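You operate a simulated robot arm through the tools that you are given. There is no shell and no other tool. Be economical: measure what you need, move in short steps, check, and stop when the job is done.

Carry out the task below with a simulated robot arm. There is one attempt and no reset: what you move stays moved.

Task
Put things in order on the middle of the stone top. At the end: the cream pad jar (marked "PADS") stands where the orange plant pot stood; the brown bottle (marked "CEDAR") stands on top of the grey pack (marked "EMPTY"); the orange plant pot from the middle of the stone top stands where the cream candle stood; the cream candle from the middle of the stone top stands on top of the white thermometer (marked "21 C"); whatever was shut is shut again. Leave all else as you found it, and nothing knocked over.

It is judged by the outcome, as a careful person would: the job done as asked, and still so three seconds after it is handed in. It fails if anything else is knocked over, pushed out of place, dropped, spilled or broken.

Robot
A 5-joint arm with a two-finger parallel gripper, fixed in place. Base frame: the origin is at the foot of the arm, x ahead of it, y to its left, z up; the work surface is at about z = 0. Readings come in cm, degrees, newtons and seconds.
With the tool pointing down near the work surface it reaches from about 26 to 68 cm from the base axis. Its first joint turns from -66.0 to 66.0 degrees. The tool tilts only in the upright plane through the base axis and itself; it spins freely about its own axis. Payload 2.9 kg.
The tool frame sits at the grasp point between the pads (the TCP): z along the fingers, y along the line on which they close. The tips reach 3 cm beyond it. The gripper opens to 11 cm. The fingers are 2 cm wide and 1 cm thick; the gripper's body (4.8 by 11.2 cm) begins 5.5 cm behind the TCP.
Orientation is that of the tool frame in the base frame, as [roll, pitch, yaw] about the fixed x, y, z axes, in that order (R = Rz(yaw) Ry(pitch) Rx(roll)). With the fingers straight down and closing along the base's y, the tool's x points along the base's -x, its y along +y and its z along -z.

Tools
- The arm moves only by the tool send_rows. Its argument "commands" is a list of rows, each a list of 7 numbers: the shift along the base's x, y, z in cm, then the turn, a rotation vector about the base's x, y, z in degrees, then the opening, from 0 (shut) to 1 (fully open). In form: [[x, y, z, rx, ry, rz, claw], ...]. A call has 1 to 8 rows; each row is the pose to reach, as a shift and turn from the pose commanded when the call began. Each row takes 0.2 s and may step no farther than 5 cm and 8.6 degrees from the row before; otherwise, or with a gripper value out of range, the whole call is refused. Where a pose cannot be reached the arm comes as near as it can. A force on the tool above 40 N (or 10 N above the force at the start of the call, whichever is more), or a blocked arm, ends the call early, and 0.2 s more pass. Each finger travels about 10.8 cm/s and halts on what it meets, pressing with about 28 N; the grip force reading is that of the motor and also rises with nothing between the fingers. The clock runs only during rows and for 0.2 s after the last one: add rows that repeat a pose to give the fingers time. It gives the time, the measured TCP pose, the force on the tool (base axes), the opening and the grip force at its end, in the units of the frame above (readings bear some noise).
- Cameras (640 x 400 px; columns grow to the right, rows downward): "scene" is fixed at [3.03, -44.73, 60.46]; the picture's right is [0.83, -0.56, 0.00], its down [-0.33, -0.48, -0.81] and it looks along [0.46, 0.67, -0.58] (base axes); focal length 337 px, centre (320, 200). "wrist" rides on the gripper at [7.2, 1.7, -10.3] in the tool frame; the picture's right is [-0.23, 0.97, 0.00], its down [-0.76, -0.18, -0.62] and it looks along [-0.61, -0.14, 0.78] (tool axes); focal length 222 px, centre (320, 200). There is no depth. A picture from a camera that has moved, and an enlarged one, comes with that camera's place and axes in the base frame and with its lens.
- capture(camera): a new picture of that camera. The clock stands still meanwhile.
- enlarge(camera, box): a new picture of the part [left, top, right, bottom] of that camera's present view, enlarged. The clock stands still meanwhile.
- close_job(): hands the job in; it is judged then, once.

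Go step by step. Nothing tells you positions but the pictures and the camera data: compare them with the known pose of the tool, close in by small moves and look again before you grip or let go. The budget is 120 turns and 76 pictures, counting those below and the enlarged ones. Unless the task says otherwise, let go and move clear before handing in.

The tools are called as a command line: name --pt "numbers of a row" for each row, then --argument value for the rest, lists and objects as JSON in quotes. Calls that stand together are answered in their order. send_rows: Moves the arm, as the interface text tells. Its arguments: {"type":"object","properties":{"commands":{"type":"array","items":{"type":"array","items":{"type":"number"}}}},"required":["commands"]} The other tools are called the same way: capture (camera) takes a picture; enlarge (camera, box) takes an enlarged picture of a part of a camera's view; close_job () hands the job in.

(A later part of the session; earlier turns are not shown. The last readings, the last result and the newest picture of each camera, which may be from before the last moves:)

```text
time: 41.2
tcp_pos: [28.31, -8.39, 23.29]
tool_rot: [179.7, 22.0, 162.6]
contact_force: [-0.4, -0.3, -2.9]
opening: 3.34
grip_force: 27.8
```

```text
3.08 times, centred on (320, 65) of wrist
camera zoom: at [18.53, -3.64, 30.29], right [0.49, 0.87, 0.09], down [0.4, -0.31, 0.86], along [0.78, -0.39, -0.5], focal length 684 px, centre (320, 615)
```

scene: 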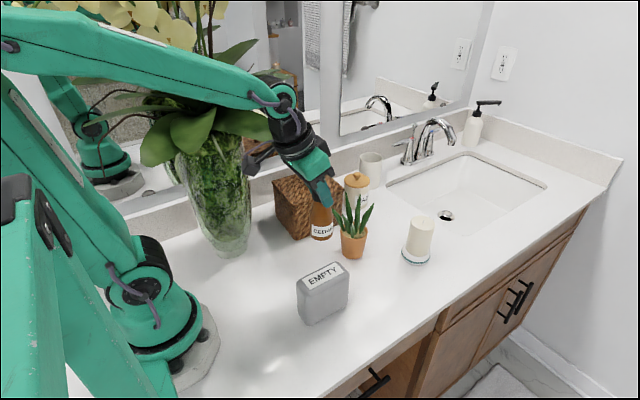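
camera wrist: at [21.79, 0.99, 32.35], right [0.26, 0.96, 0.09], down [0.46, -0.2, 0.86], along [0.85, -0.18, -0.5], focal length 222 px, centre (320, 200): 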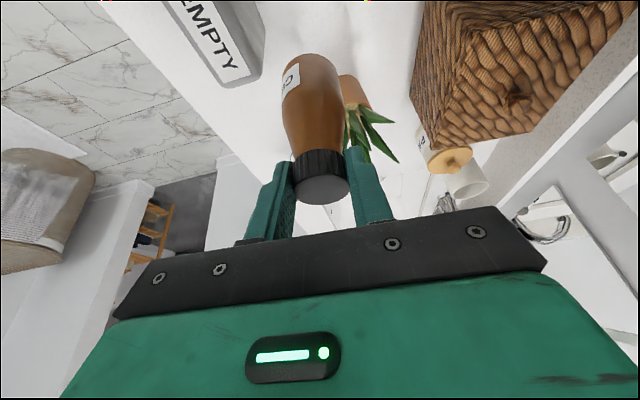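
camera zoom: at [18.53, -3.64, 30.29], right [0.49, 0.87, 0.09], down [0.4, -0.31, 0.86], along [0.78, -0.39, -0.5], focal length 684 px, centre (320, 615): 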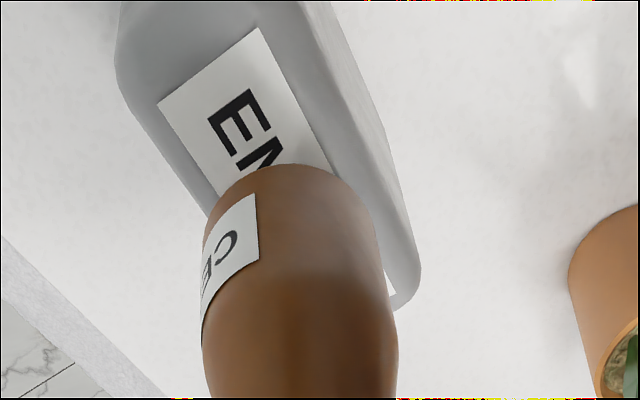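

Well centred now. Lowering in small steps until contact.

send_rows --pt "-0.1 0 -0.25 0 0 0 0" --pt "-0.1 0 -0.5 0 0 0 0" --pt "-0.1 0 -0.5 0 0 0 0"

enlarge --camera "scene" --box '[280, 220, 370, 330]'

```text
time: 42.0
tcp_pos: [28.04, -8.31, 22.82]
tool_rot: [179.7, 22.0, 162.6]
contact_force: [0.2, -0.6, -2.8]
opening: 3.28
grip_force: 28.1
```

```text
3.64 times, centred on (325, 275) of scene
camera zoom: at [3.03, -44.73, 60.46], right [0.83, -0.56, 0.0], down [-0.33, -0.48, -0.81], along [0.46, 0.67, -0.58], focal length 1226 px, centre (302, -73)
```

zoom: 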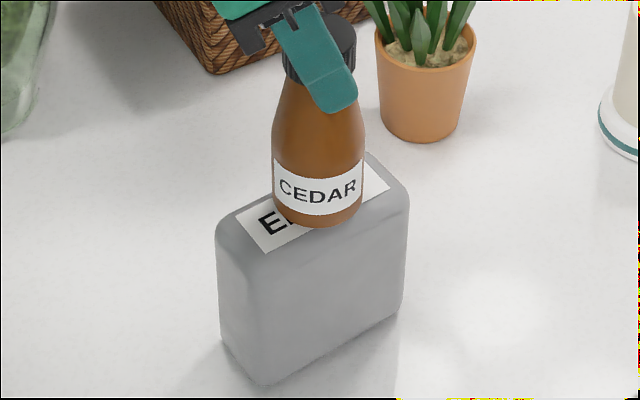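

send_rows --pt "0 0 -0.15 0 0 0 0" --pt "0 0 -0.3 0 0 0 0" --pt "0 0 -0.3 0 0 0 0"

```text
time: 42.8
tcp_pos: [27.94, -8.38, 22.57]
tool_rot: [179.7, 22.0, 162.6]
contact_force: [0.3, 0.3, -2.4]
opening: 3.3
grip_force: 27.9
```

send_rows --pt "0 0 -0.15 0 0 0 0" --pt "0 0 -0.3 0 0 0 0" --pt "0 0 -0.3 0 0 0 0"

enlarge --camera "scene" --box '[280, 220, 370, 330]'

```text
time: 43.6
tcp_pos: [27.88, -8.43, 22.05]
tool_rot: [179.8, 22.0, 162.7]
contact_force: [-0.4, -0.6, -2.7]
opening: 3.29
grip_force: 27.4
```

```text
3.64 times, centred on (325, 275) of scene
camera zoom: at [3.03, -44.73, 60.46], right [0.83, -0.56, 0.0], down [-0.33, -0.48, -0.81], along [0.46, 0.67, -0.58], focal length 1226 px, centre (302, -73)
```

zoom: 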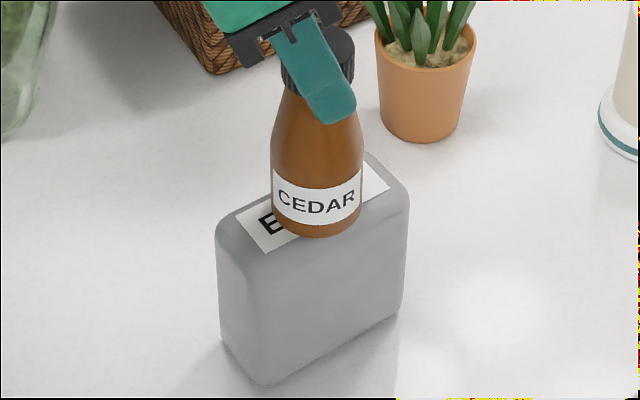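

send_rows --pt "0 0.15 -0.1 0 0 0 0" --pt "0 0.15 -0.2 0 0 0 0" --pt "0 0.15 -0.2 0 0 0 0"

```text
time: 44.4
tcp_pos: [27.84, -8.18, 22.07]
tool_rot: [179.6, 22.0, 162.6]
contact_force: [0.3, -0.6, -2.9]
opening: 3.31
grip_force: 27.6
```

send_rows --pt "0 0 -0.1 0 0 0 0" --pt "0 0 -0.25 0 0 0 0" --pt "0 0 -0.25 0 0 0 0"

enlarge --camera "scene" --box '[280, 220, 370, 330]'

```text
time: 45.2
tcp_pos: [27.9, -8.27, 21.89]
tool_rot: [179.6, 22.2, 162.7]
contact_force: [-1.7, 0.1, 10.3]
opening: 3.29
grip_force: 27.8
```

```text
3.64 times, centred on (325, 275) of scene
camera zoom: at [3.02, -44.73, 60.46], right [0.83, -0.56, 0.0], down [-0.33, -0.48, -0.81], along [0.46, 0.67, -0.58], focal length 1226 px, centre (302, -73)
```

zoom: 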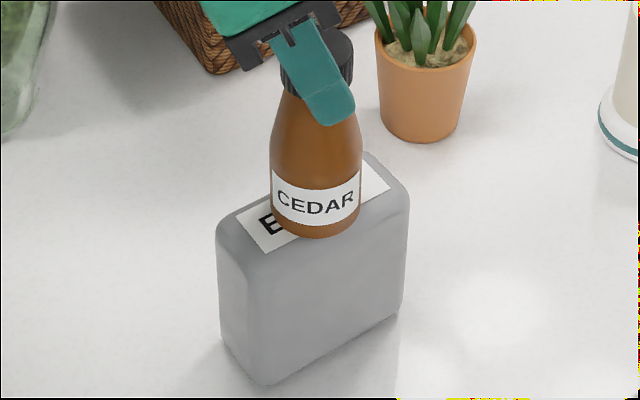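

Contact at 10 N with the bottle centred. Relieving and opening.

send_rows --pt "0 0 0.15 0 0 0 0" --pt "0 0 0.15 0 0 0 0.38" --pt "0 0 0.15 0 0 0 0.5" --pt "0 0 0.15 0 0 0 0.6" --pt "0 0 0.15 0 0 0 0.6"

enlarge --camera "scene" --box '[270, 180, 390, 330]'

```text
time: 46.4
tcp_pos: [27.91, -8.24, 21.95]
tool_rot: [179.6, 21.9, 162.6]
contact_force: [0.2, 0.4, -1.2]
opening: 6.6
grip_force: 0.1
```

```text
2.67 times, centred on (330, 255) of scene
camera zoom: at [3.03, -44.73, 60.46], right [0.83, -0.56, 0.0], down [-0.33, -0.48, -0.81], along [0.46, 0.67, -0.58], focal length 899 px, centre (293, 53)
```

zoom: 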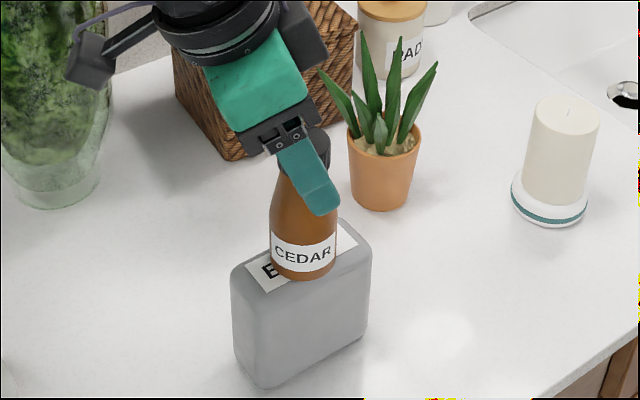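

Bottle stands on the pack. I raise clear, then untilt and move out to a free spot.

send_rows --pt "0 0 2 0 0 0 0.6" --pt "0 0 5 0 0 0 0.8" --pt "0 0 9 0 0 0 1" --pt "0 0 13 0 0 0 1" --pt "3 0 15 1.9 6.4 0 1" --pt "7 0.5 16 3.8 13 0 1" --pt "11 1 16 5.8 19.5 0 1" --pt "15 1.5 16 6.2 21 0 1"

send_rows --pt "0.5 0.5 0 0 0 8.5 1" --pt "1 1 0 0 0 17 1" --pt "1.5 1.5 0 0 0 25.5 1" --pt "2 2 0 0 0 34 1" --pt "2 3 0 0 0 42.5 1" --pt "2 4 0 0 0 51 1" --pt "2 5 0 0 0 59.5 1" --pt "2 6 0 0 0 68 1"

send_rows --pt "0 0 0 0 0 8.5 1" --pt "0 0 0 0 0 17 1" --pt "0 0 0 0 0 25.5 1" --pt "0 0 0 0 0 34 1" --pt "0 0 0 0 0 42.5 1" --pt "0 0 0 0 0 51 1" --pt "0 0 0 0 0 59.5 1" --pt "0 0 0 0 0 68 1"

```text
time: 48.2
tcp_pos: [43.2, -6.5, 37.69]
tool_rot: [180.0, 0.0, 162.6]
contact_force: [-0.2, -0.1, 0.3]
opening: 10.99
grip_force: 0.0
```

```text
time: 50.0
tcp_pos: [44.89, -0.62, 38.01]
tool_rot: [-179.8, 0.2, -129.3]
contact_force: [-0.4, 0.2, -0.6]
opening: 11.02
grip_force: 0.1
```

```text
time: 51.8
tcp_pos: [44.89, -0.83, 38.09]
tool_rot: [-179.9, -0.1, -61.2]
contact_force: [0.7, 0.3, 0.6]
opening: 11.0
grip_force: 0.1
```

send_rows --pt "0 0.5 0 0 0 8 1" --pt "0 1 0 0 0 16 1" --pt "0 1.5 0 0 0 24 1" --pt "0 2 0 0 0 32 1" --pt "0 2.5 0 0 0 40 1" --pt "0 2.5 0 0 0 48 1" --pt "0 2.5 0 0 0 55 1"

capture --camera "wrist"

enlarge --camera "scene" --box '[290, 170, 450, 290]'

```text
time: 53.4
tcp_pos: [44.96, 1.72, 38.02]
tool_rot: [-179.9, 0.1, -6.2]
contact_force: [0.6, -0.3, -1.3]
opening: 11.0
grip_force: 0.0
```

```text
30 pictures are left
camera wrist: at [51.94, -0.74, 48.39], right [-0.33, -0.94, 0.0], down [-0.74, 0.26, 0.62], along [-0.59, 0.21, -0.78], focal length 222 px, centre (320, 200)
```

wrist: 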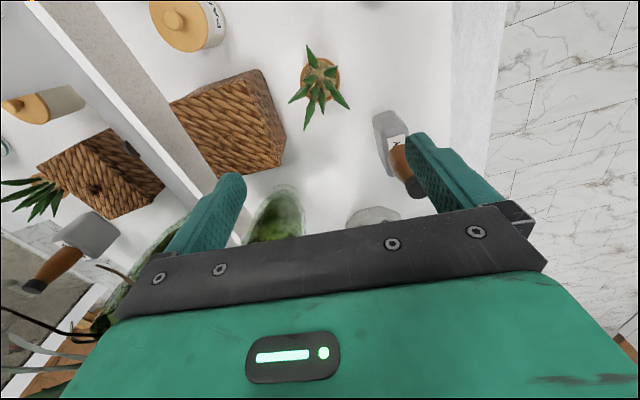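

```text
3.33 times, centred on (370, 230) of scene
camera zoom: at [3.03, -44.73, 60.46], right [0.83, -0.56, 0.0], down [-0.33, -0.48, -0.81], along [0.46, 0.67, -0.58], focal length 1124 px, centre (153, 100)
```

zoom: 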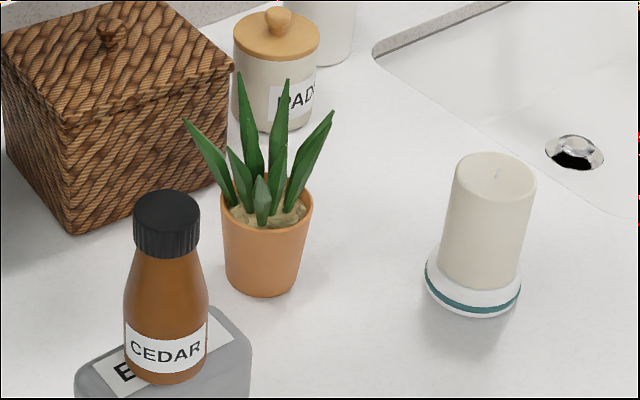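

Leaf tips mapped: pot leaves reach x 40–50, y −1…6, z up to ~20. I'll tilt 50°, come down behind the plant on the −y side of the orchid leaf, then slide in. First shift and tilt.

send_rows --pt "-1.8 -2 0 0 0 -2.5 1" --pt "-3.6 -3.7 0 0 0 -5 1"

send_rows --pt "0 0 0 -0.4 -8.4 0 1" --pt "0 0 0 -0.8 -16.8 0 1" --pt "0 0 0 -1.2 -25.2 0 1" --pt "0 0 0 -1.6 -33.6 0 1" --pt "0 0 0 -2.0 -42 0 1" --pt "0 0 0 -2.4 -50 0 1"

send_rows --pt "0 0 -4.5 0 0 0 1" --pt "0 0 -9 0 0 0 1" --pt "0 0 -13.5 0 0 0 1" --pt "0 0 -16.5 0 0 0 1"

capture --camera "scene"

```text
time: 54.0
tcp_pos: [41.3, -1.97, 37.82]
tool_rot: [180.0, 0.1, -11.4]
contact_force: [-0.5, -0.7, 0.1]
opening: 10.99
grip_force: 0.0
```

```text
time: 55.4
tcp_pos: [41.35, -2.0, 38.05]
tool_rot: [-170.1, -49.3, -16.0]
contact_force: [-0.5, 0.1, 0.4]
opening: 10.97
grip_force: 0.1
```

```text
time: 56.4
tcp_pos: [41.02, -1.72, 21.61]
tool_rot: [-169.7, -49.3, -15.9]
contact_force: [-0.6, 0.4, 0.6]
opening: 11.01
grip_force: 0.1
```

```text
28 pictures are left
```

scene: 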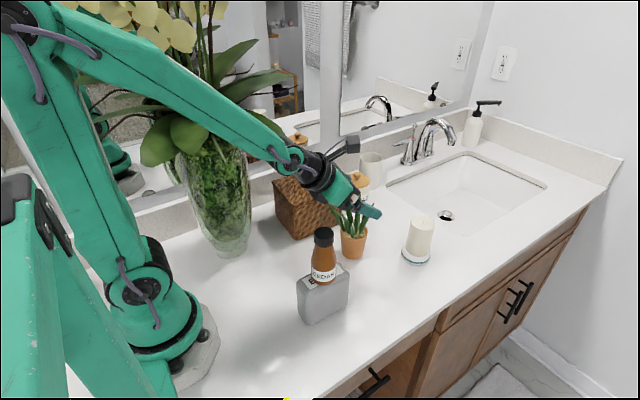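

Clear so far. Now shift to y≈2.2 (rotating with azimuth) while dropping to z≈17, then on down to z≈8.

send_rows --pt "0.1 1.3 -1 0 0 1.9 1" --pt "0.1 2.6 -2.5 0 0 3.8 1" --pt "0.2 4 -4 0 0 5.7 1" --pt "0.2 4 -7 0 0 5.7 1"

enlarge --camera "scene" --box '[230, 100, 410, 290]'

capture --camera "wrist"

```text
time: 57.4
tcp_pos: [41.4, 2.02, 14.33]
tool_rot: [-170.2, -49.3, -10.2]
contact_force: [0.7, 0.0, -0.8]
opening: 10.98
grip_force: 0.1
```

```text
2.11 times, centred on (320, 195) of scene
camera zoom: at [3.02, -44.73, 60.46], right [0.83, -0.56, 0.0], down [-0.33, -0.48, -0.81], along [0.46, 0.67, -0.58], focal length 710 px, centre (320, 210)
```

zoom: 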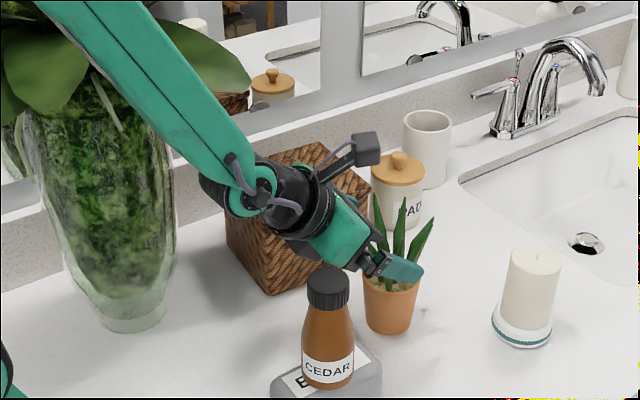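

```text
26 pictures are left
camera wrist: at [37.95, -0.9, 26.4], right [-0.19, -0.94, -0.28], down [-0.96, 0.24, -0.16], along [0.22, 0.24, -0.95], focal length 222 px, centre (320, 200)
```

wrist: 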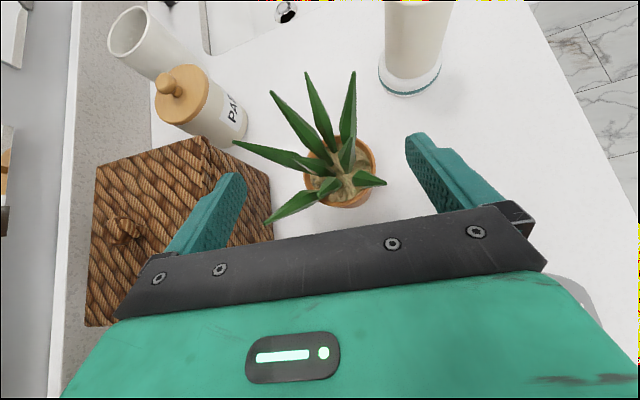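

Leaves lie between the fingers with clearance. I go down to z≈7.

send_rows --pt "0 0 -2.8 0 0 0 1" --pt "0 0 -5.2 0 0 0 1" --pt "0.6 0 -7.2 0 0 0 1" --pt "0.6 0 -7.2 0 0 0 1"

capture --camera "wrist"

```text
time: 58.4
tcp_pos: [42.02, 1.96, 7.16]
tool_rot: [-170.1, -49.2, -10.2]
contact_force: [0.4, -0.5, 0.3]
opening: 10.97
grip_force: 0.2
```

```text
25 pictures are left
camera wrist: at [38.65, -0.88, 19.19], right [-0.19, -0.94, -0.28], down [-0.96, 0.24, -0.16], along [0.21, 0.24, -0.95], focal length 222 px, centre (320, 200)
```

wrist: 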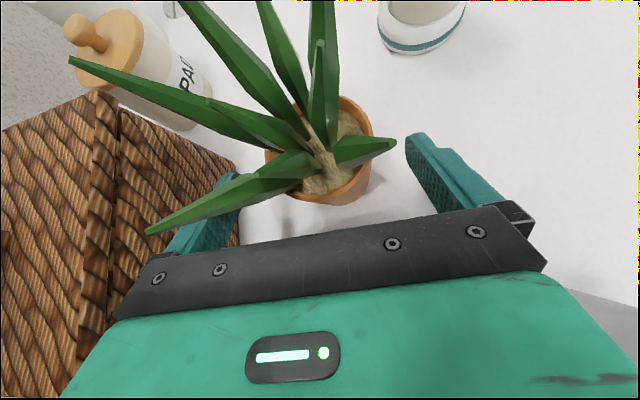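

Good geometry. Now slide forward to the pot centre while tilting to 65° and lowering to z≈4.2.

send_rows --pt "0.6 0 -0.6 0.1 -2.5 0 1" --pt "1.2 -0.1 -1.2 0.2 -5 -0.2 1" --pt "1.7 -0.1 -1.7 0.3 -7.5 -0.3 1" --pt "2.2 -0.2 -2.2 0.4 -10 -0.4 1" --pt "2.6 -0.2 -2.6 0.5 -12.5 -0.5 1" --pt "3 -0.2 -2.9 0.6 -15 -0.5 1" --pt "3 -0.2 -2.9 0.6 -15 -0.5 1"

capture --camera "wrist"

enlarge --camera "scene" --box '[280, 150, 420, 280]'

```text
time: 60.0
tcp_pos: [45.28, 1.84, 4.38]
tool_rot: [-162.5, -63.7, -17.0]
contact_force: [0.7, 0.1, 0.9]
opening: 11.01
grip_force: 0.0
```

```text
24 pictures are left
camera wrist: at [38.85, -1.17, 15.04], right [-0.12, -0.94, -0.33], down [-0.88, 0.25, -0.4], along [0.45, 0.25, -0.86], focal length 222 px, centre (320, 200)
```

wrist: 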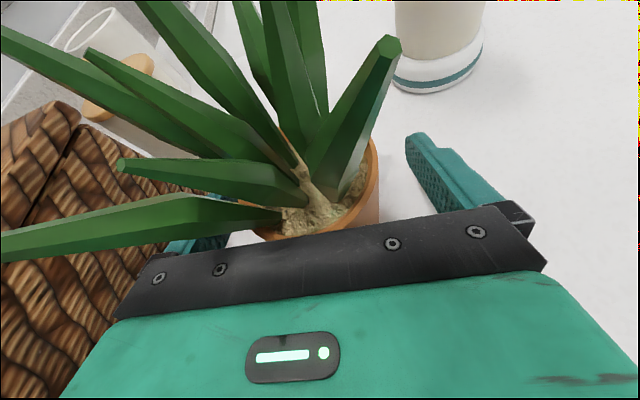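

```text
3.08 times, centred on (350, 215) of scene
camera zoom: at [3.03, -44.73, 60.46], right [0.83, -0.56, 0.0], down [-0.33, -0.48, -0.81], along [0.46, 0.67, -0.58], focal length 1037 px, centre (228, 154)
```

zoom: 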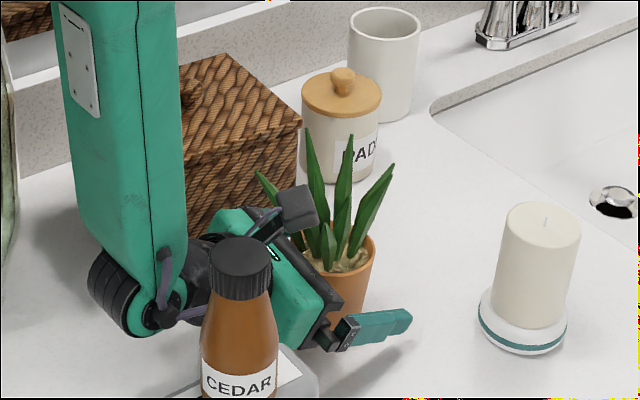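

The tool surrounds the pot without contact. Closing now.

send_rows --pt "0 0 0 0 0 0 0.85" --pt "0 0 0 0 0 0 0.7" --pt "0 0 0 0 0 0 0.6" --pt "0 0 0 0 0 0 0.5" --pt "0 0 0 0 0 0 0.3" --pt "0 0 0 0 0 0 0" --pt "0 0 0 0 0 0 0"

send_rows --pt "0 0 0.5 0 0 0 0" --pt "0 0 1 0 0 0 0" --pt "0 0 1.5 0 0 0 0" --pt "0 0 1.5 0 0 0 0"

enlarge --camera "scene" --box '[280, 150, 420, 280]'

```text
time: 61.6
tcp_pos: [45.31, 1.85, 4.32]
tool_rot: [-162.6, -63.7, -17.0]
contact_force: [-0.9, -1.3, 0.2]
opening: 6.49
grip_force: 28.2
```

```text
time: 62.6
tcp_pos: [45.08, 1.81, 5.9]
tool_rot: [-162.7, -63.7, -17.0]
contact_force: [0.1, -0.3, -2.9]
opening: 6.52
grip_force: 27.9
```

```text
3.08 times, centred on (350, 215) of scene
camera zoom: at [3.03, -44.73, 60.46], right [0.83, -0.56, 0.0], down [-0.33, -0.48, -0.81], along [0.46, 0.67, -0.58], focal length 1037 px, centre (228, 154)
```

zoom: 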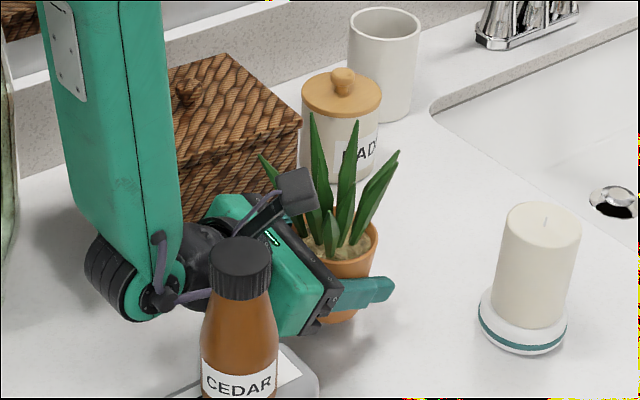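

Pot is held (2.9 N). I lift it higher, then carry it outward toward the candle's old spot, aiming at (63.0, 5.6).

send_rows --pt "0 0 2 0 0 0 0" --pt "0 0 4 0 0 0 0" --pt "0 0 6.5 0 0 0 0" --pt "2 0 8 0 0 0 0" --pt "4.5 0.1 9 0 0 0 0" --pt "7.5 0.3 9 0 0 0 0" --pt "10.5 0.4 9 0 0 0 0" --pt "10.5 0.4 9 0 0 0 0"

capture --camera "scene"

```text
time: 64.4
tcp_pos: [55.66, 2.31, 14.85]
tool_rot: [-162.7, -63.7, -16.9]
contact_force: [-0.6, 0.1, -2.7]
opening: 6.49
grip_force: 27.8
```

```text
21 pictures are left
```

scene: 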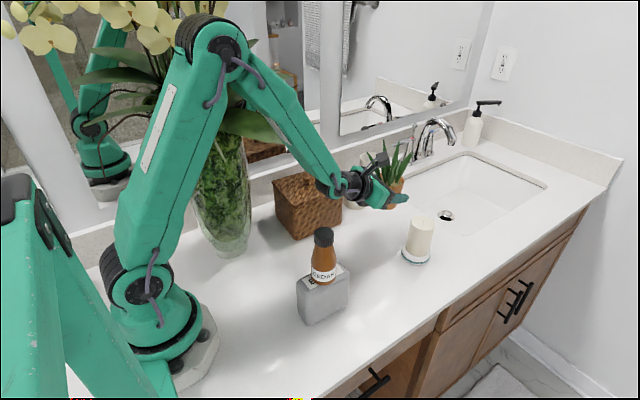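

Arm matches my model. Continue out to r≈63 then swing to azimuth 5° at height.

send_rows --pt "2.5 0.1 0 0 0 0 0" --pt "5 0.2 0 0 0 0 0" --pt "7.6 0.3 0 0 0 0 0" --pt "7.6 1.3 0 0 0 0.9 0" --pt "7.6 2.3 0 0 0 1.8 0" --pt "7.55 3.2 0 0 0 2.7 0" --pt "7.55 3.2 0 0 0 2.7 0"

send_rows --pt "0 0 -2 0 0 0 0" --pt "0 0 -4 0 0 0 0" --pt "0 0 -6 0 0 0 0" --pt "0 0 -7.5 0 0 0 0" --pt "0 0 -7.5 0 0 0 0"

capture --camera "scene"

enlarge --camera "scene" --box '[330, 120, 450, 240]'

```text
time: 66.0
tcp_pos: [63.15, 5.46, 14.74]
tool_rot: [-162.7, -63.7, -14.2]
contact_force: [0.3, 0.3, -2.9]
opening: 6.47
grip_force: 28.0
```

```text
time: 67.2
tcp_pos: [63.15, 5.32, 7.29]
tool_rot: [-162.6, -63.6, -14.4]
contact_force: [0.0, 0.2, -3.6]
opening: 6.48
grip_force: 28.0
```

```text
20 pictures are left
```

scene: 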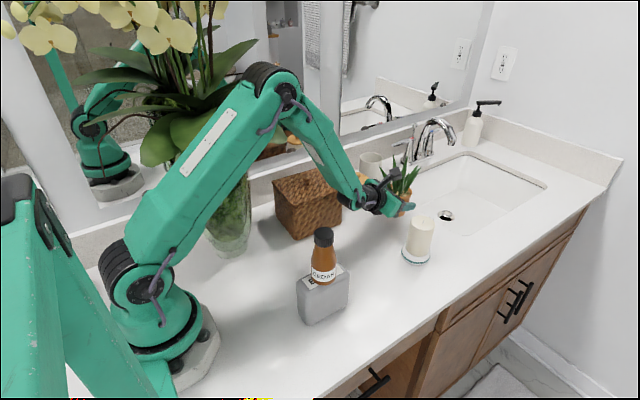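

```text
3.33 times, centred on (390, 180) of scene
camera zoom: at [3.03, -44.73, 60.46], right [0.83, -0.56, 0.0], down [-0.33, -0.48, -0.81], along [0.46, 0.67, -0.58], focal length 1124 px, centre (87, 267)
```

zoom: 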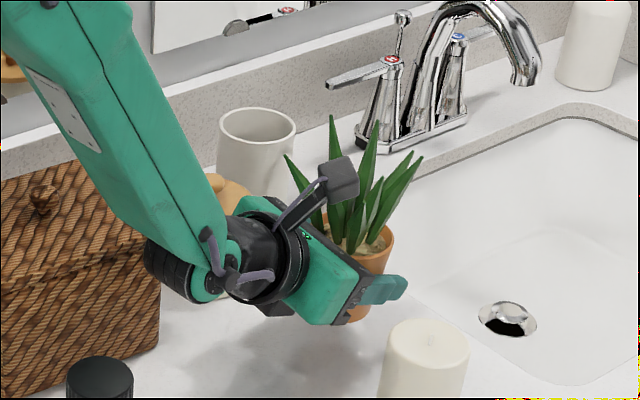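

Pot is ~3 cm above its target spot and clear of everything. Lowering.

send_rows --pt "0 0.2 -1 0 0 0.2 0" --pt "0.1 0.3 -2 0 0 0.3 0" --pt "0.1 0.3 -2.5 0 0 0.3 0" --pt "0.1 0.3 -2.5 0 0 0.3 0"

send_rows --pt "0 0 -0.15 0 0 0 0" --pt "0 0 -0.3 0 0 0 0" --pt "0 0 -0.3 0 0 0 0"

enlarge --camera "scene" --box '[330, 120, 450, 240]'

```text
time: 68.2
tcp_pos: [63.34, 5.73, 4.77]
tool_rot: [-162.7, -63.6, -13.9]
contact_force: [0.8, 0.3, -2.4]
opening: 6.48
grip_force: 28.2
```

```text
time: 69.0
tcp_pos: [63.23, 5.74, 4.42]
tool_rot: [-162.8, -63.6, -14.0]
contact_force: [-0.2, -0.8, -3.3]
opening: 6.49
grip_force: 27.9
```

```text
3.33 times, centred on (390, 180) of scene
camera zoom: at [3.03, -44.73, 60.46], right [0.83, -0.56, 0.0], down [-0.33, -0.48, -0.81], along [0.46, 0.67, -0.58], focal length 1124 px, centre (87, 267)
```

zoom: 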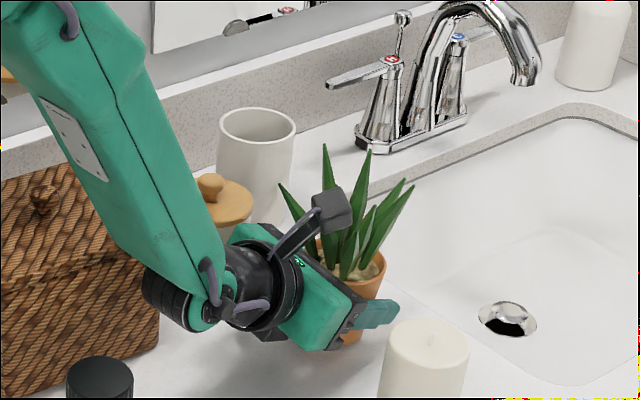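

Not touching yet; continuing down in small steps.

send_rows --pt "0 0 -0.15 0 0 0 0" --pt "0 0 -0.25 0 0 0 0" --pt "0 0 -0.25 0 0 0 0"

```text
time: 69.8
tcp_pos: [63.38, 5.67, 4.42]
tool_rot: [-162.7, -63.8, -13.9]
contact_force: [0.7, -0.4, -0.4]
opening: 6.48
grip_force: 28.3
```

send_rows --pt "0 0 -0.12 0 0 0 0" --pt "0 0 -0.12 0 0 0 0"

```text
time: 70.4
tcp_pos: [63.34, 5.77, 4.24]
tool_rot: [-162.5, -63.7, -14.0]
contact_force: [-3.5, -0.8, 4.8]
opening: 6.49
grip_force: 28.2
```

Touching down. Opening the fingers.

send_rows --pt "0 0 0 0 0 0 0.62" --pt "0 0 0 0 0 0 0.7" --pt "0 0 0 0 0 0 0.8" --pt "0 0 0 0 0 0 0.9" --pt "0 0 0 0 0 0 0.9"

enlarge --camera "scene" --box '[330, 120, 450, 240]'

capture --camera "wrist"

```text
time: 71.6
tcp_pos: [63.22, 5.67, 4.17]
tool_rot: [-162.8, -63.7, -14.0]
contact_force: [-0.6, 0.4, 0.6]
opening: 9.9
grip_force: 0.2
```

```text
3.33 times, centred on (390, 180) of scene
camera zoom: at [3.03, -44.73, 60.46], right [0.83, -0.56, 0.0], down [-0.33, -0.48, -0.81], along [0.46, 0.67, -0.58], focal length 1124 px, centre (87, 267)
```

zoom: 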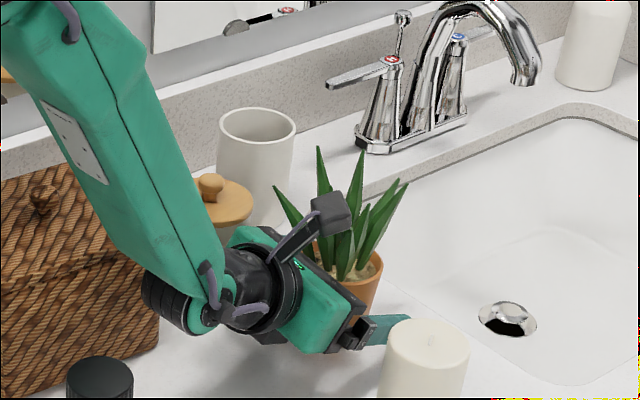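

```text
16 pictures are left
camera wrist: at [57.06, 2.44, 14.96], right [-0.07, -0.94, -0.33], down [-0.89, 0.21, -0.4], along [0.44, 0.27, -0.86], focal length 222 px, centre (320, 200)
```

wrist: 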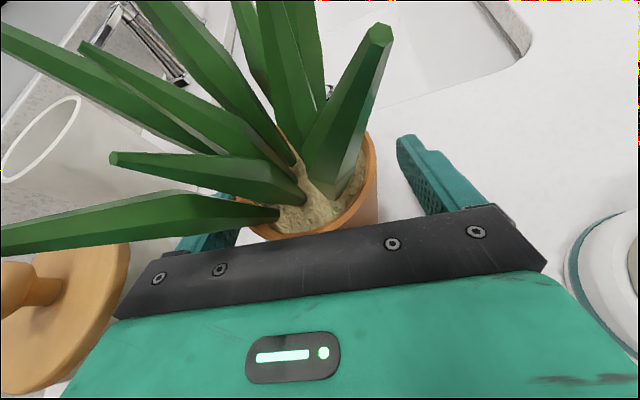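

Pot stands upright at the candle's spot. I withdraw along the tool axis, then straight up, to stay clear of leaves.

send_rows --pt "-1 -0.1 0.45 0 0 0 1" --pt "-2.2 -0.2 1 0 0 0 1" --pt "-4 -0.35 1.9 0 0 0 1" --pt "-4 -0.35 5 0 0 0 1" --pt "-4 -0.35 9.5 0 0 0 1" --pt "-4 -0.35 14 0 0 0 1" --pt "-4 -0.35 18.5 0 0 0 1" --pt "-5 -0.4 22 0 0 0 1"

capture --camera "scene"

```text
time: 73.4
tcp_pos: [58.1, 5.28, 26.3]
tool_rot: [-162.6, -63.6, -13.9]
contact_force: [-0.3, -0.3, 0.6]
opening: 11.02
grip_force: 0.0
```

```text
15 pictures are left
```

scene: 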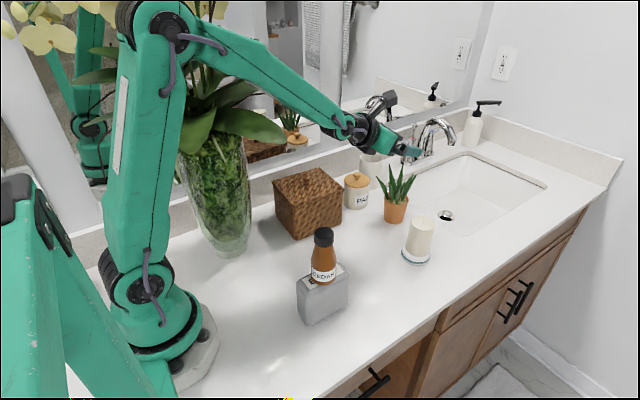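

All good. Next the jar: its lid overhangs slightly and the basket is behind it, so I'll use a 25° tilt with finger ends low on the body. Re-tilt at height and swing over to azimuth ~17°.

send_rows --pt "0 0 0 -0.72 8 0 1" --pt "0 0 0 -1.45 16 0 1" --pt "0 0 0 -2.2 24 0 1" --pt "0 0 0 -2.9 32 0 1" --pt "0 0 0 -3.5 38.5 0 1"

send_rows --pt "-0.2 4.1 -2 0 0 4 1" --pt "-0.6 8.2 -4 0 0 8 1" --pt "-1.2 12.2 -6 0 0 11.9 1" --pt "-1.2 12.2 -8 0 0 11.9 1"

capture --camera "wrist"

capture --camera "scene"

```text
time: 74.6
tcp_pos: [58.19, 5.23, 26.2]
tool_rot: [-175.9, -26.0, -4.1]
contact_force: [0.8, 0.3, 0.7]
opening: 11.0
grip_force: 0.1
```

```text
time: 75.6
tcp_pos: [57.28, 17.34, 18.15]
tool_rot: [-176.0, -26.0, 7.8]
contact_force: [0.6, 0.3, -0.5]
opening: 11.0
grip_force: 0.0
```

```text
14 pictures are left
camera wrist: at [59.52, 15.19, 30.45], right [-0.04, -0.99, -0.16], down [-0.97, 0.0, 0.24], along [-0.23, 0.17, -0.96], focal length 222 px, centre (320, 200)
```

wrist: 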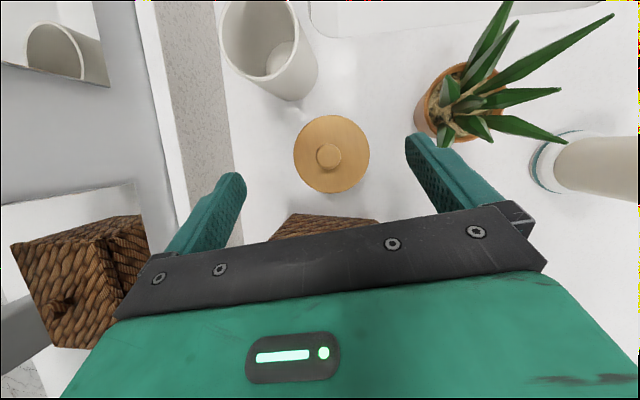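

```text
13 pictures are left
```

scene: 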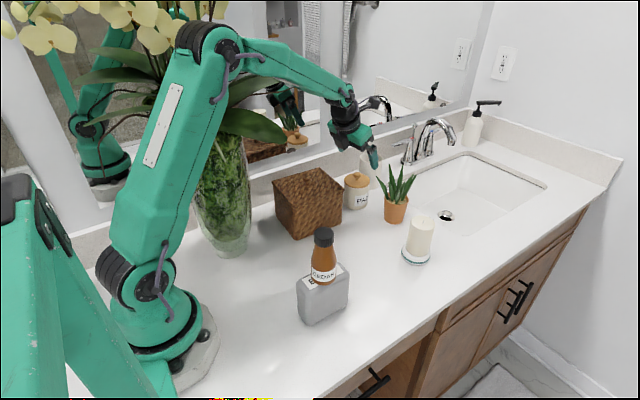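

Jar centre is (58.8,17.9). Lower with opening 0.9 to z≈4.6, TCP ~1.4 cm short of centre so the finger ends hold the body below the lid.

send_rows --pt "0.1 0 -3 0 0 0 0.9" --pt "0.2 0.1 -6.5 0 0 0 0.9" --pt "0.2 0.1 -9.5 0 0 0 0.9" --pt "0.2 0.1 -11.5 0 0 0 0.9" --pt "0.2 0.1 -13.5 0 0 0 0.9" --pt "0.2 0.1 -13.5 0 0 0 0.9"

capture --camera "wrist"

enlarge --camera "scene" --box '[310, 110, 430, 230]'

```text
time: 76.8
tcp_pos: [58.06, 17.71, 6.14]
tool_rot: [-175.5, -27.6, 7.5]
contact_force: [0.9, -0.8, 0.4]
opening: 9.91
grip_force: 0.0
stopped in row 6: the force on the tool passed its limit (the readings are from after the stop); the commanded pose is now the measured one
```

```text
12 pictures are left
camera wrist: at [60.04, 15.53, 18.53], right [-0.04, -0.98, -0.17], down [-0.98, 0.0, 0.21], along [-0.21, 0.18, -0.96], focal length 222 px, centre (320, 200)
```

wrist: 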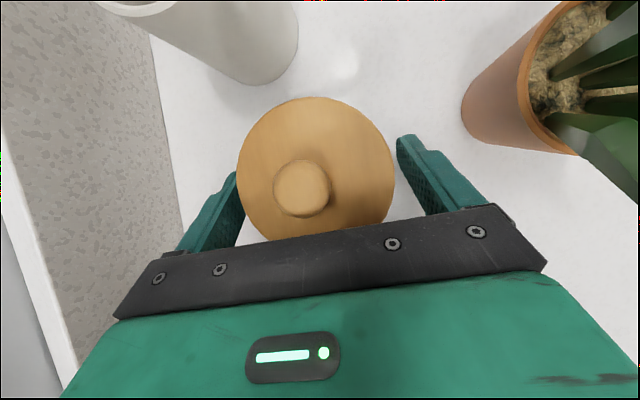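

```text
3.33 times, centred on (370, 170) of scene
camera zoom: at [3.02, -44.73, 60.46], right [0.83, -0.56, 0.0], down [-0.33, -0.48, -0.81], along [0.46, 0.67, -0.58], focal length 1124 px, centre (153, 300)
```

zoom: 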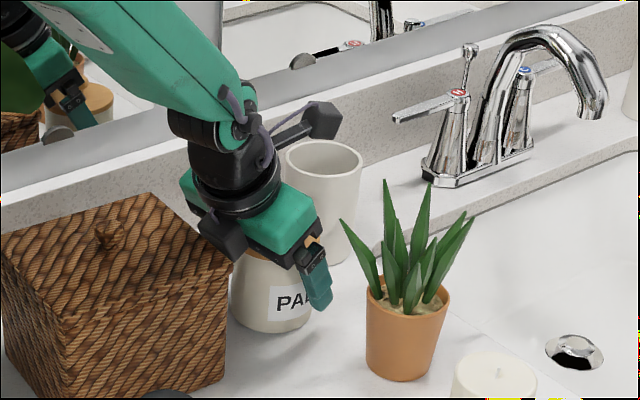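

A protrusion on the gripper's base side met the basket edge and the move stopped; jar and basket look unmoved. I raise, reduce tilt to 18° and re-look.

send_rows --pt "0 0 1.5 0 0 0 0.9" --pt "0 0 4 0 0 0 0.9" --pt "0 0 7 0 0 0 0.9" --pt "0 0 7 -1.4 4.6 0 0.9" --pt "0 0 7 -2.8 9.2 0 0.9" --pt "0 0 7 -2.8 9.2 0 0.9"

enlarge --camera "scene" --box '[260, 110, 430, 250]'

capture --camera "wrist"

```text
time: 78.2
tcp_pos: [57.92, 17.9, 13.29]
tool_rot: [-177.2, -17.9, 8.2]
contact_force: [0.3, -0.1, 0.0]
opening: 9.91
grip_force: 0.1
```

```text
2.86 times, centred on (345, 180) of scene
camera zoom: at [3.03, -44.73, 60.46], right [0.83, -0.56, 0.0], down [-0.33, -0.48, -0.81], along [0.46, 0.67, -0.58], focal length 963 px, centre (249, 257)
```

zoom: 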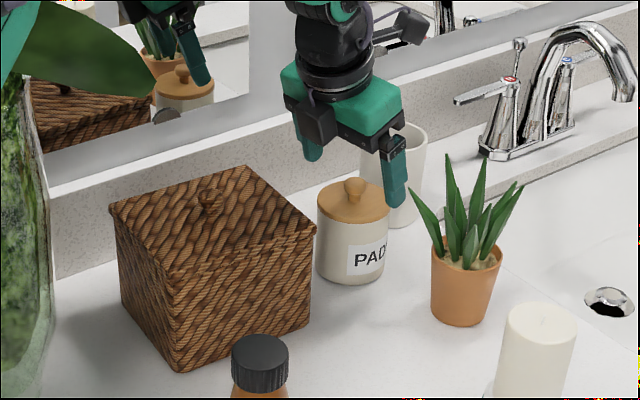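

```text
9 pictures are left
camera wrist: at [61.95, 16.27, 25.29], right [-0.06, -0.99, -0.12], down [-0.93, 0.02, 0.37], along [-0.36, 0.13, -0.92], focal length 222 px, centre (320, 200)
```

wrist: 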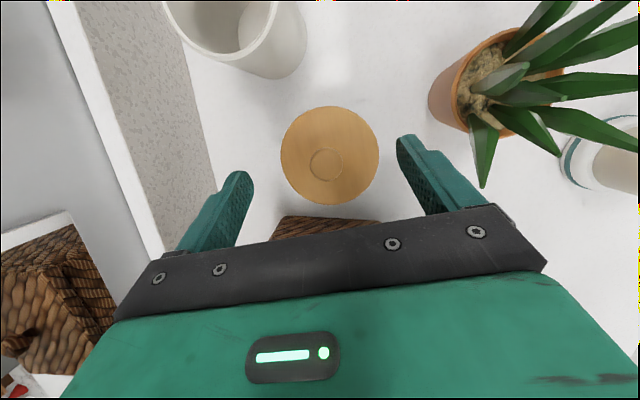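

All is in place, and the lid and body look practically the same width. Lowering again at 18° tilt to z≈5.3.

send_rows --pt "-0.1 -0.3 -2 0 0 -0.3 0.9" --pt "-0.1 -0.4 -4 0 0 -0.3 0.9" --pt "-0.1 -0.4 -6 0 0 -0.3 0.9" --pt "-0.1 -0.4 -7 0 0 -0.3 0.9" --pt "-0.1 -0.4 -8 0 0 -0.3 0.9" --pt "-0.1 -0.4 -8 0 0 -0.3 0.9"

```text
time: 79.6
tcp_pos: [58.07, 17.37, 4.92]
tool_rot: [-177.4, -18.0, 7.9]
contact_force: [0.3, -0.5, 0.5]
opening: 9.89
grip_force: 0.0
```

No contact this time. Close slowly and test-lift slightly, watching the force.

send_rows --pt "0 0 0 0 0 0 0.75" --pt "0 0 0 0 0 0 0.65" --pt "0 0 0 0 0 0 0.5" --pt "0 0 0 0 0 0 0.2" --pt "0 0 0 0 0 0 0" --pt "0 0 0 0 0 0 0"

send_rows --pt "0 0 0.2 0 0 0 0" --pt "0 0 0.4 0 0 0 0" --pt "0 0 0.6 0 0 0 0" --pt "0 0 0.6 0 0 0 0"

enlarge --camera "scene" --box '[310, 130, 420, 230]'

```text
time: 81.0
tcp_pos: [58.1, 17.41, 5.14]
tool_rot: [-177.1, -18.0, 7.8]
contact_force: [1.7, -4.7, 6.3]
opening: 7.06
grip_force: 27.8
```

```text
time: 82.0
tcp_pos: [57.98, 17.28, 5.6]
tool_rot: [-177.4, -17.9, 7.7]
contact_force: [-0.9, 1.6, 0.4]
opening: 7.01
grip_force: 27.6
```

```text
4.00 times, centred on (365, 180) of scene
camera zoom: at [3.03, -44.73, 60.46], right [0.83, -0.56, 0.0], down [-0.33, -0.48, -0.81], along [0.46, 0.67, -0.58], focal length 1348 px, centre (140, 280)
```

zoom: 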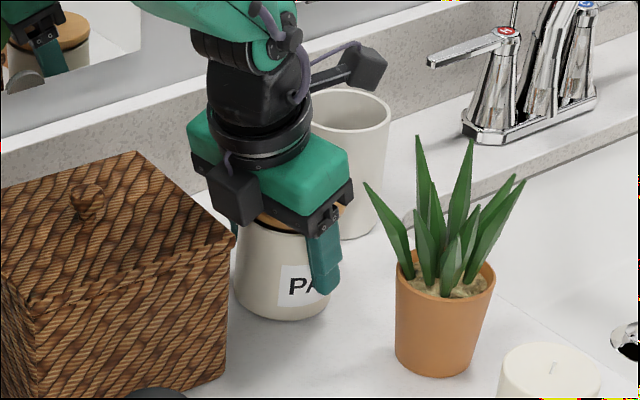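

The lid alone came up slightly (a seam shows, almost no weight), so I put it straight back down and release. Then I'll re-grip with the finger ends below the lid.

send_rows --pt "0 0 -0.2 0 0 0 0" --pt "0 0 -0.4 0 0 0 0" --pt "0 0 -0.55 0 0 0 0" --pt "0 0 -0.55 0 0 0 0.68" --pt "0 0 -0.55 0 0 0 0.8" --pt "0 0 -0.55 0 0 0 0.85"

send_rows --pt "-0.2 -0.05 0 0.3 -1 0 0.85" --pt "-0.4 -0.1 0 0.6 -2 0 0.85" --pt "-0.45 -0.1 -0.3 0.6 -2 0 0.85" --pt "-0.45 -0.1 -0.3 0.6 -2 0 0.85"

enlarge --camera "scene" --box '[310, 130, 420, 230]'

```text
time: 83.4
tcp_pos: [57.81, 17.46, 5.13]
tool_rot: [-177.3, -17.9, 7.7]
contact_force: [-0.3, 0.1, 0.2]
opening: 9.34
grip_force: 0.1
```

```text
time: 84.4
tcp_pos: [57.56, 17.2, 4.76]
tool_rot: [-176.9, -20.1, 7.7]
contact_force: [0.3, -0.4, -0.2]
opening: 9.37
grip_force: 0.0
```

```text
4.00 times, centred on (365, 180) of scene
camera zoom: at [3.03, -44.73, 60.46], right [0.83, -0.56, 0.0], down [-0.33, -0.48, -0.81], along [0.46, 0.67, -0.58], focal length 1348 px, centre (140, 280)
```

zoom: 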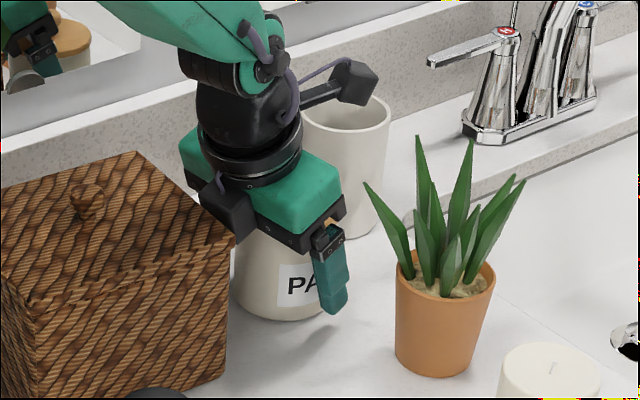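

In position with no contact. Closing and test-lifting gently.

send_rows --pt "0 0 0 0 0 0 0.72" --pt "0 0 0 0 0 0 0.62" --pt "0 0 0 0 0 0 0.4" --pt "0 0 0 0 0 0 0" --pt "0 0 0 0 0 0 0" --pt "0 0 0 0 0 0 0"

send_rows --pt "0 0 0.2 0 0 0 0" --pt "0 0 0.4 0 0 0 0" --pt "0 0 0.6 0 0 0 0" --pt "0 0 0.6 0 0 0 0"

```text
time: 85.8
tcp_pos: [57.53, 17.15, 4.78]
tool_rot: [-176.8, -20.1, 7.7]
contact_force: [1.6, -4.2, 5.2]
opening: 6.99
grip_force: 28.2
```

```text
time: 86.8
tcp_pos: [57.42, 17.18, 5.31]
tool_rot: [-176.9, -20.0, 7.7]
contact_force: [0.2, -0.4, -3.8]
opening: 6.99
grip_force: 28.4
```

Now the full weight shows (3.8 N). Quick look to confirm the jar rises with its lid on.

send_rows --pt "0 0 0.3 0 0 0 0" --pt "0 0 0.6 0 0 0 0" --pt "0 0 0.9 0 0 0 0" --pt "0 0 0.9 0 0 0 0"

enlarge --camera "scene" --box '[310, 130, 420, 230]'

```text
time: 87.8
tcp_pos: [57.48, 17.21, 6.29]
tool_rot: [-176.9, -20.0, 7.7]
contact_force: [-0.1, 0.3, -4.1]
opening: 6.95
grip_force: 27.9
```

```text
4.00 times, centred on (365, 180) of scene
camera zoom: at [3.03, -44.73, 60.46], right [0.83, -0.56, 0.0], down [-0.33, -0.48, -0.81], along [0.46, 0.67, -0.58], focal length 1348 px, centre (140, 280)
```

zoom: 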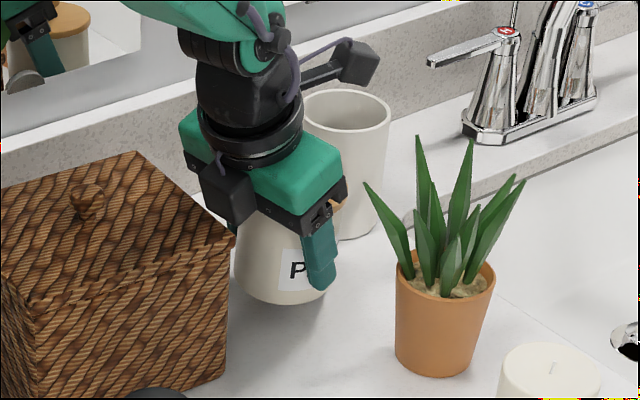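

The jar is up with its lid on. Lifting gently to clear the basket, then swinging to the pot's old place (45.0,1.8) at height.

send_rows --pt "0 0 1.2 0 0 0 0" --pt "0 0 3 0 0 0 0" --pt "0 0 5 0 0 0 0" --pt "0 0 7 0 0 0 0" --pt "0 0 9 0 0 0 0" --pt "0 0 11 0 0 0 0" --pt "0 0 13 0 0 0 0" --pt "0 0 14.3 0 0 0 0"

send_rows --pt "-0.8 -1.35 0 0 0 -1.05 0" --pt "-1.63 -2.7 0 0 0 -2.1 0" --pt "-2.5 -3.95 0 0 0 -3.1 0" --pt "-3.4 -5.2 0 0 0 -4.15 0" --pt "-4.4 -6.45 0 0 0 -5.2 0" --pt "-5.4 -7.64 0 0 0 -6.25 0" --pt "-6.35 -8.8 0 0 0 -7.3 0" --pt "-7.3 -9.9 0 0 0 -8.35 0"

send_rows --pt "-1.05 -1 0 0 0 -1 0" --pt "-2.1 -2 0 0 0 -2 0" --pt "-3.2 -2.95 0 0 0 -3 0" --pt "-4.3 -3.85 0 0 0 -4 0" --pt "-5.4 -4.7 0 0 0 -5 0" --pt "-6.5 -5.5 0 0 0 -6 0" --pt "-6.5 -5.5 0 0 0 -6 0"

capture --camera "scene"

```text
time: 89.6
tcp_pos: [57.46, 17.33, 20.49]
tool_rot: [-177.0, -20.0, 7.7]
contact_force: [-0.2, 0.4, -3.1]
opening: 6.95
grip_force: 28.1
```

```text
time: 91.4
tcp_pos: [50.12, 7.45, 20.46]
tool_rot: [-176.9, -20.0, -0.8]
contact_force: [-0.5, 0.5, -2.8]
opening: 6.98
grip_force: 27.9
```

```text
time: 93.0
tcp_pos: [43.55, 2.06, 20.59]
tool_rot: [-176.8, -20.0, -6.7]
contact_force: [-0.2, -0.3, -3.2]
opening: 6.98
grip_force: 27.7
```

```text
5 pictures are left
```

scene: 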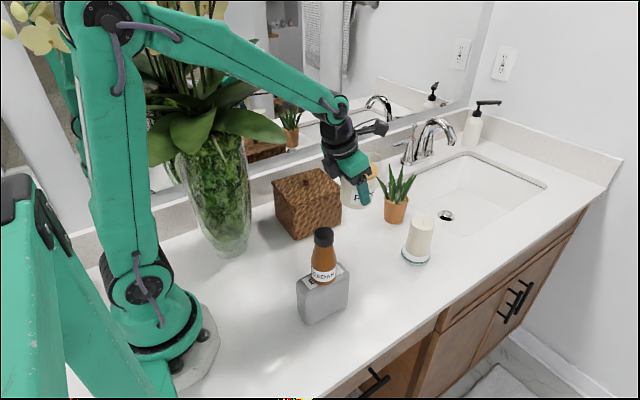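

Jar is held above the target spot with the lid on. Lowering.

send_rows --pt "0 -0.1 -2 0 0 -0.1 0" --pt "0 -0.2 -4.2 0 0 -0.2 0" --pt "0 -0.2 -6.4 0 0 -0.2 0" --pt "0 -0.2 -8.6 0 0 -0.2 0" --pt "0 -0.2 -10.8 0 0 -0.2 0" --pt "0 -0.2 -13 0 0 -0.2 0" --pt "0 -0.2 -14.5 0 0 -0.2 0" --pt "0 -0.2 -14.9 0 0 -0.2 0"

enlarge --camera "scene" --box '[290, 160, 410, 280]'

```text
time: 94.8
tcp_pos: [43.64, 1.79, 5.77]
tool_rot: [-176.9, -20.0, -6.7]
contact_force: [-0.1, -0.4, -3.5]
opening: 6.97
grip_force: 27.8
```

```text
3.33 times, centred on (350, 220) of scene
camera zoom: at [3.03, -44.73, 60.46], right [0.83, -0.56, 0.0], down [-0.33, -0.48, -0.81], along [0.46, 0.67, -0.58], focal length 1124 px, centre (220, 133)
```

zoom: 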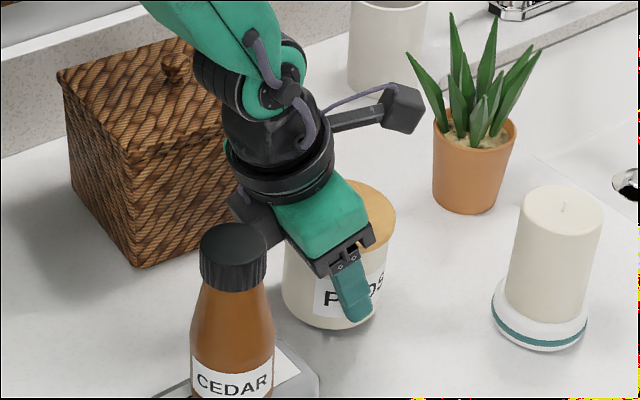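

Jar base is right over the pot's old spot. Final lowering in small steps.

send_rows --pt "0 0.1 -0.3 0 0 0.1 0" --pt "0 0.1 -0.6 0 0 0.1 0" --pt "0 0.1 -0.75 0 0 0.1 0" --pt "0 0.1 -0.75 0 0 0.1 0"

send_rows --pt "0 0 -0.15 0 0 0 0" --pt "0 0 -0.15 0 0 0 0"

```text
time: 95.8
tcp_pos: [43.68, 1.65, 4.89]
tool_rot: [-176.9, -20.0, -6.8]
contact_force: [-0.4, 0.5, -3.9]
opening: 6.99
grip_force: 28.1
```

```text
time: 96.4
tcp_pos: [43.87, 1.76, 4.83]
tool_rot: [-176.8, -20.1, -6.7]
contact_force: [-1.5, 0.4, 1.3]
opening: 6.96
grip_force: 28.6
```

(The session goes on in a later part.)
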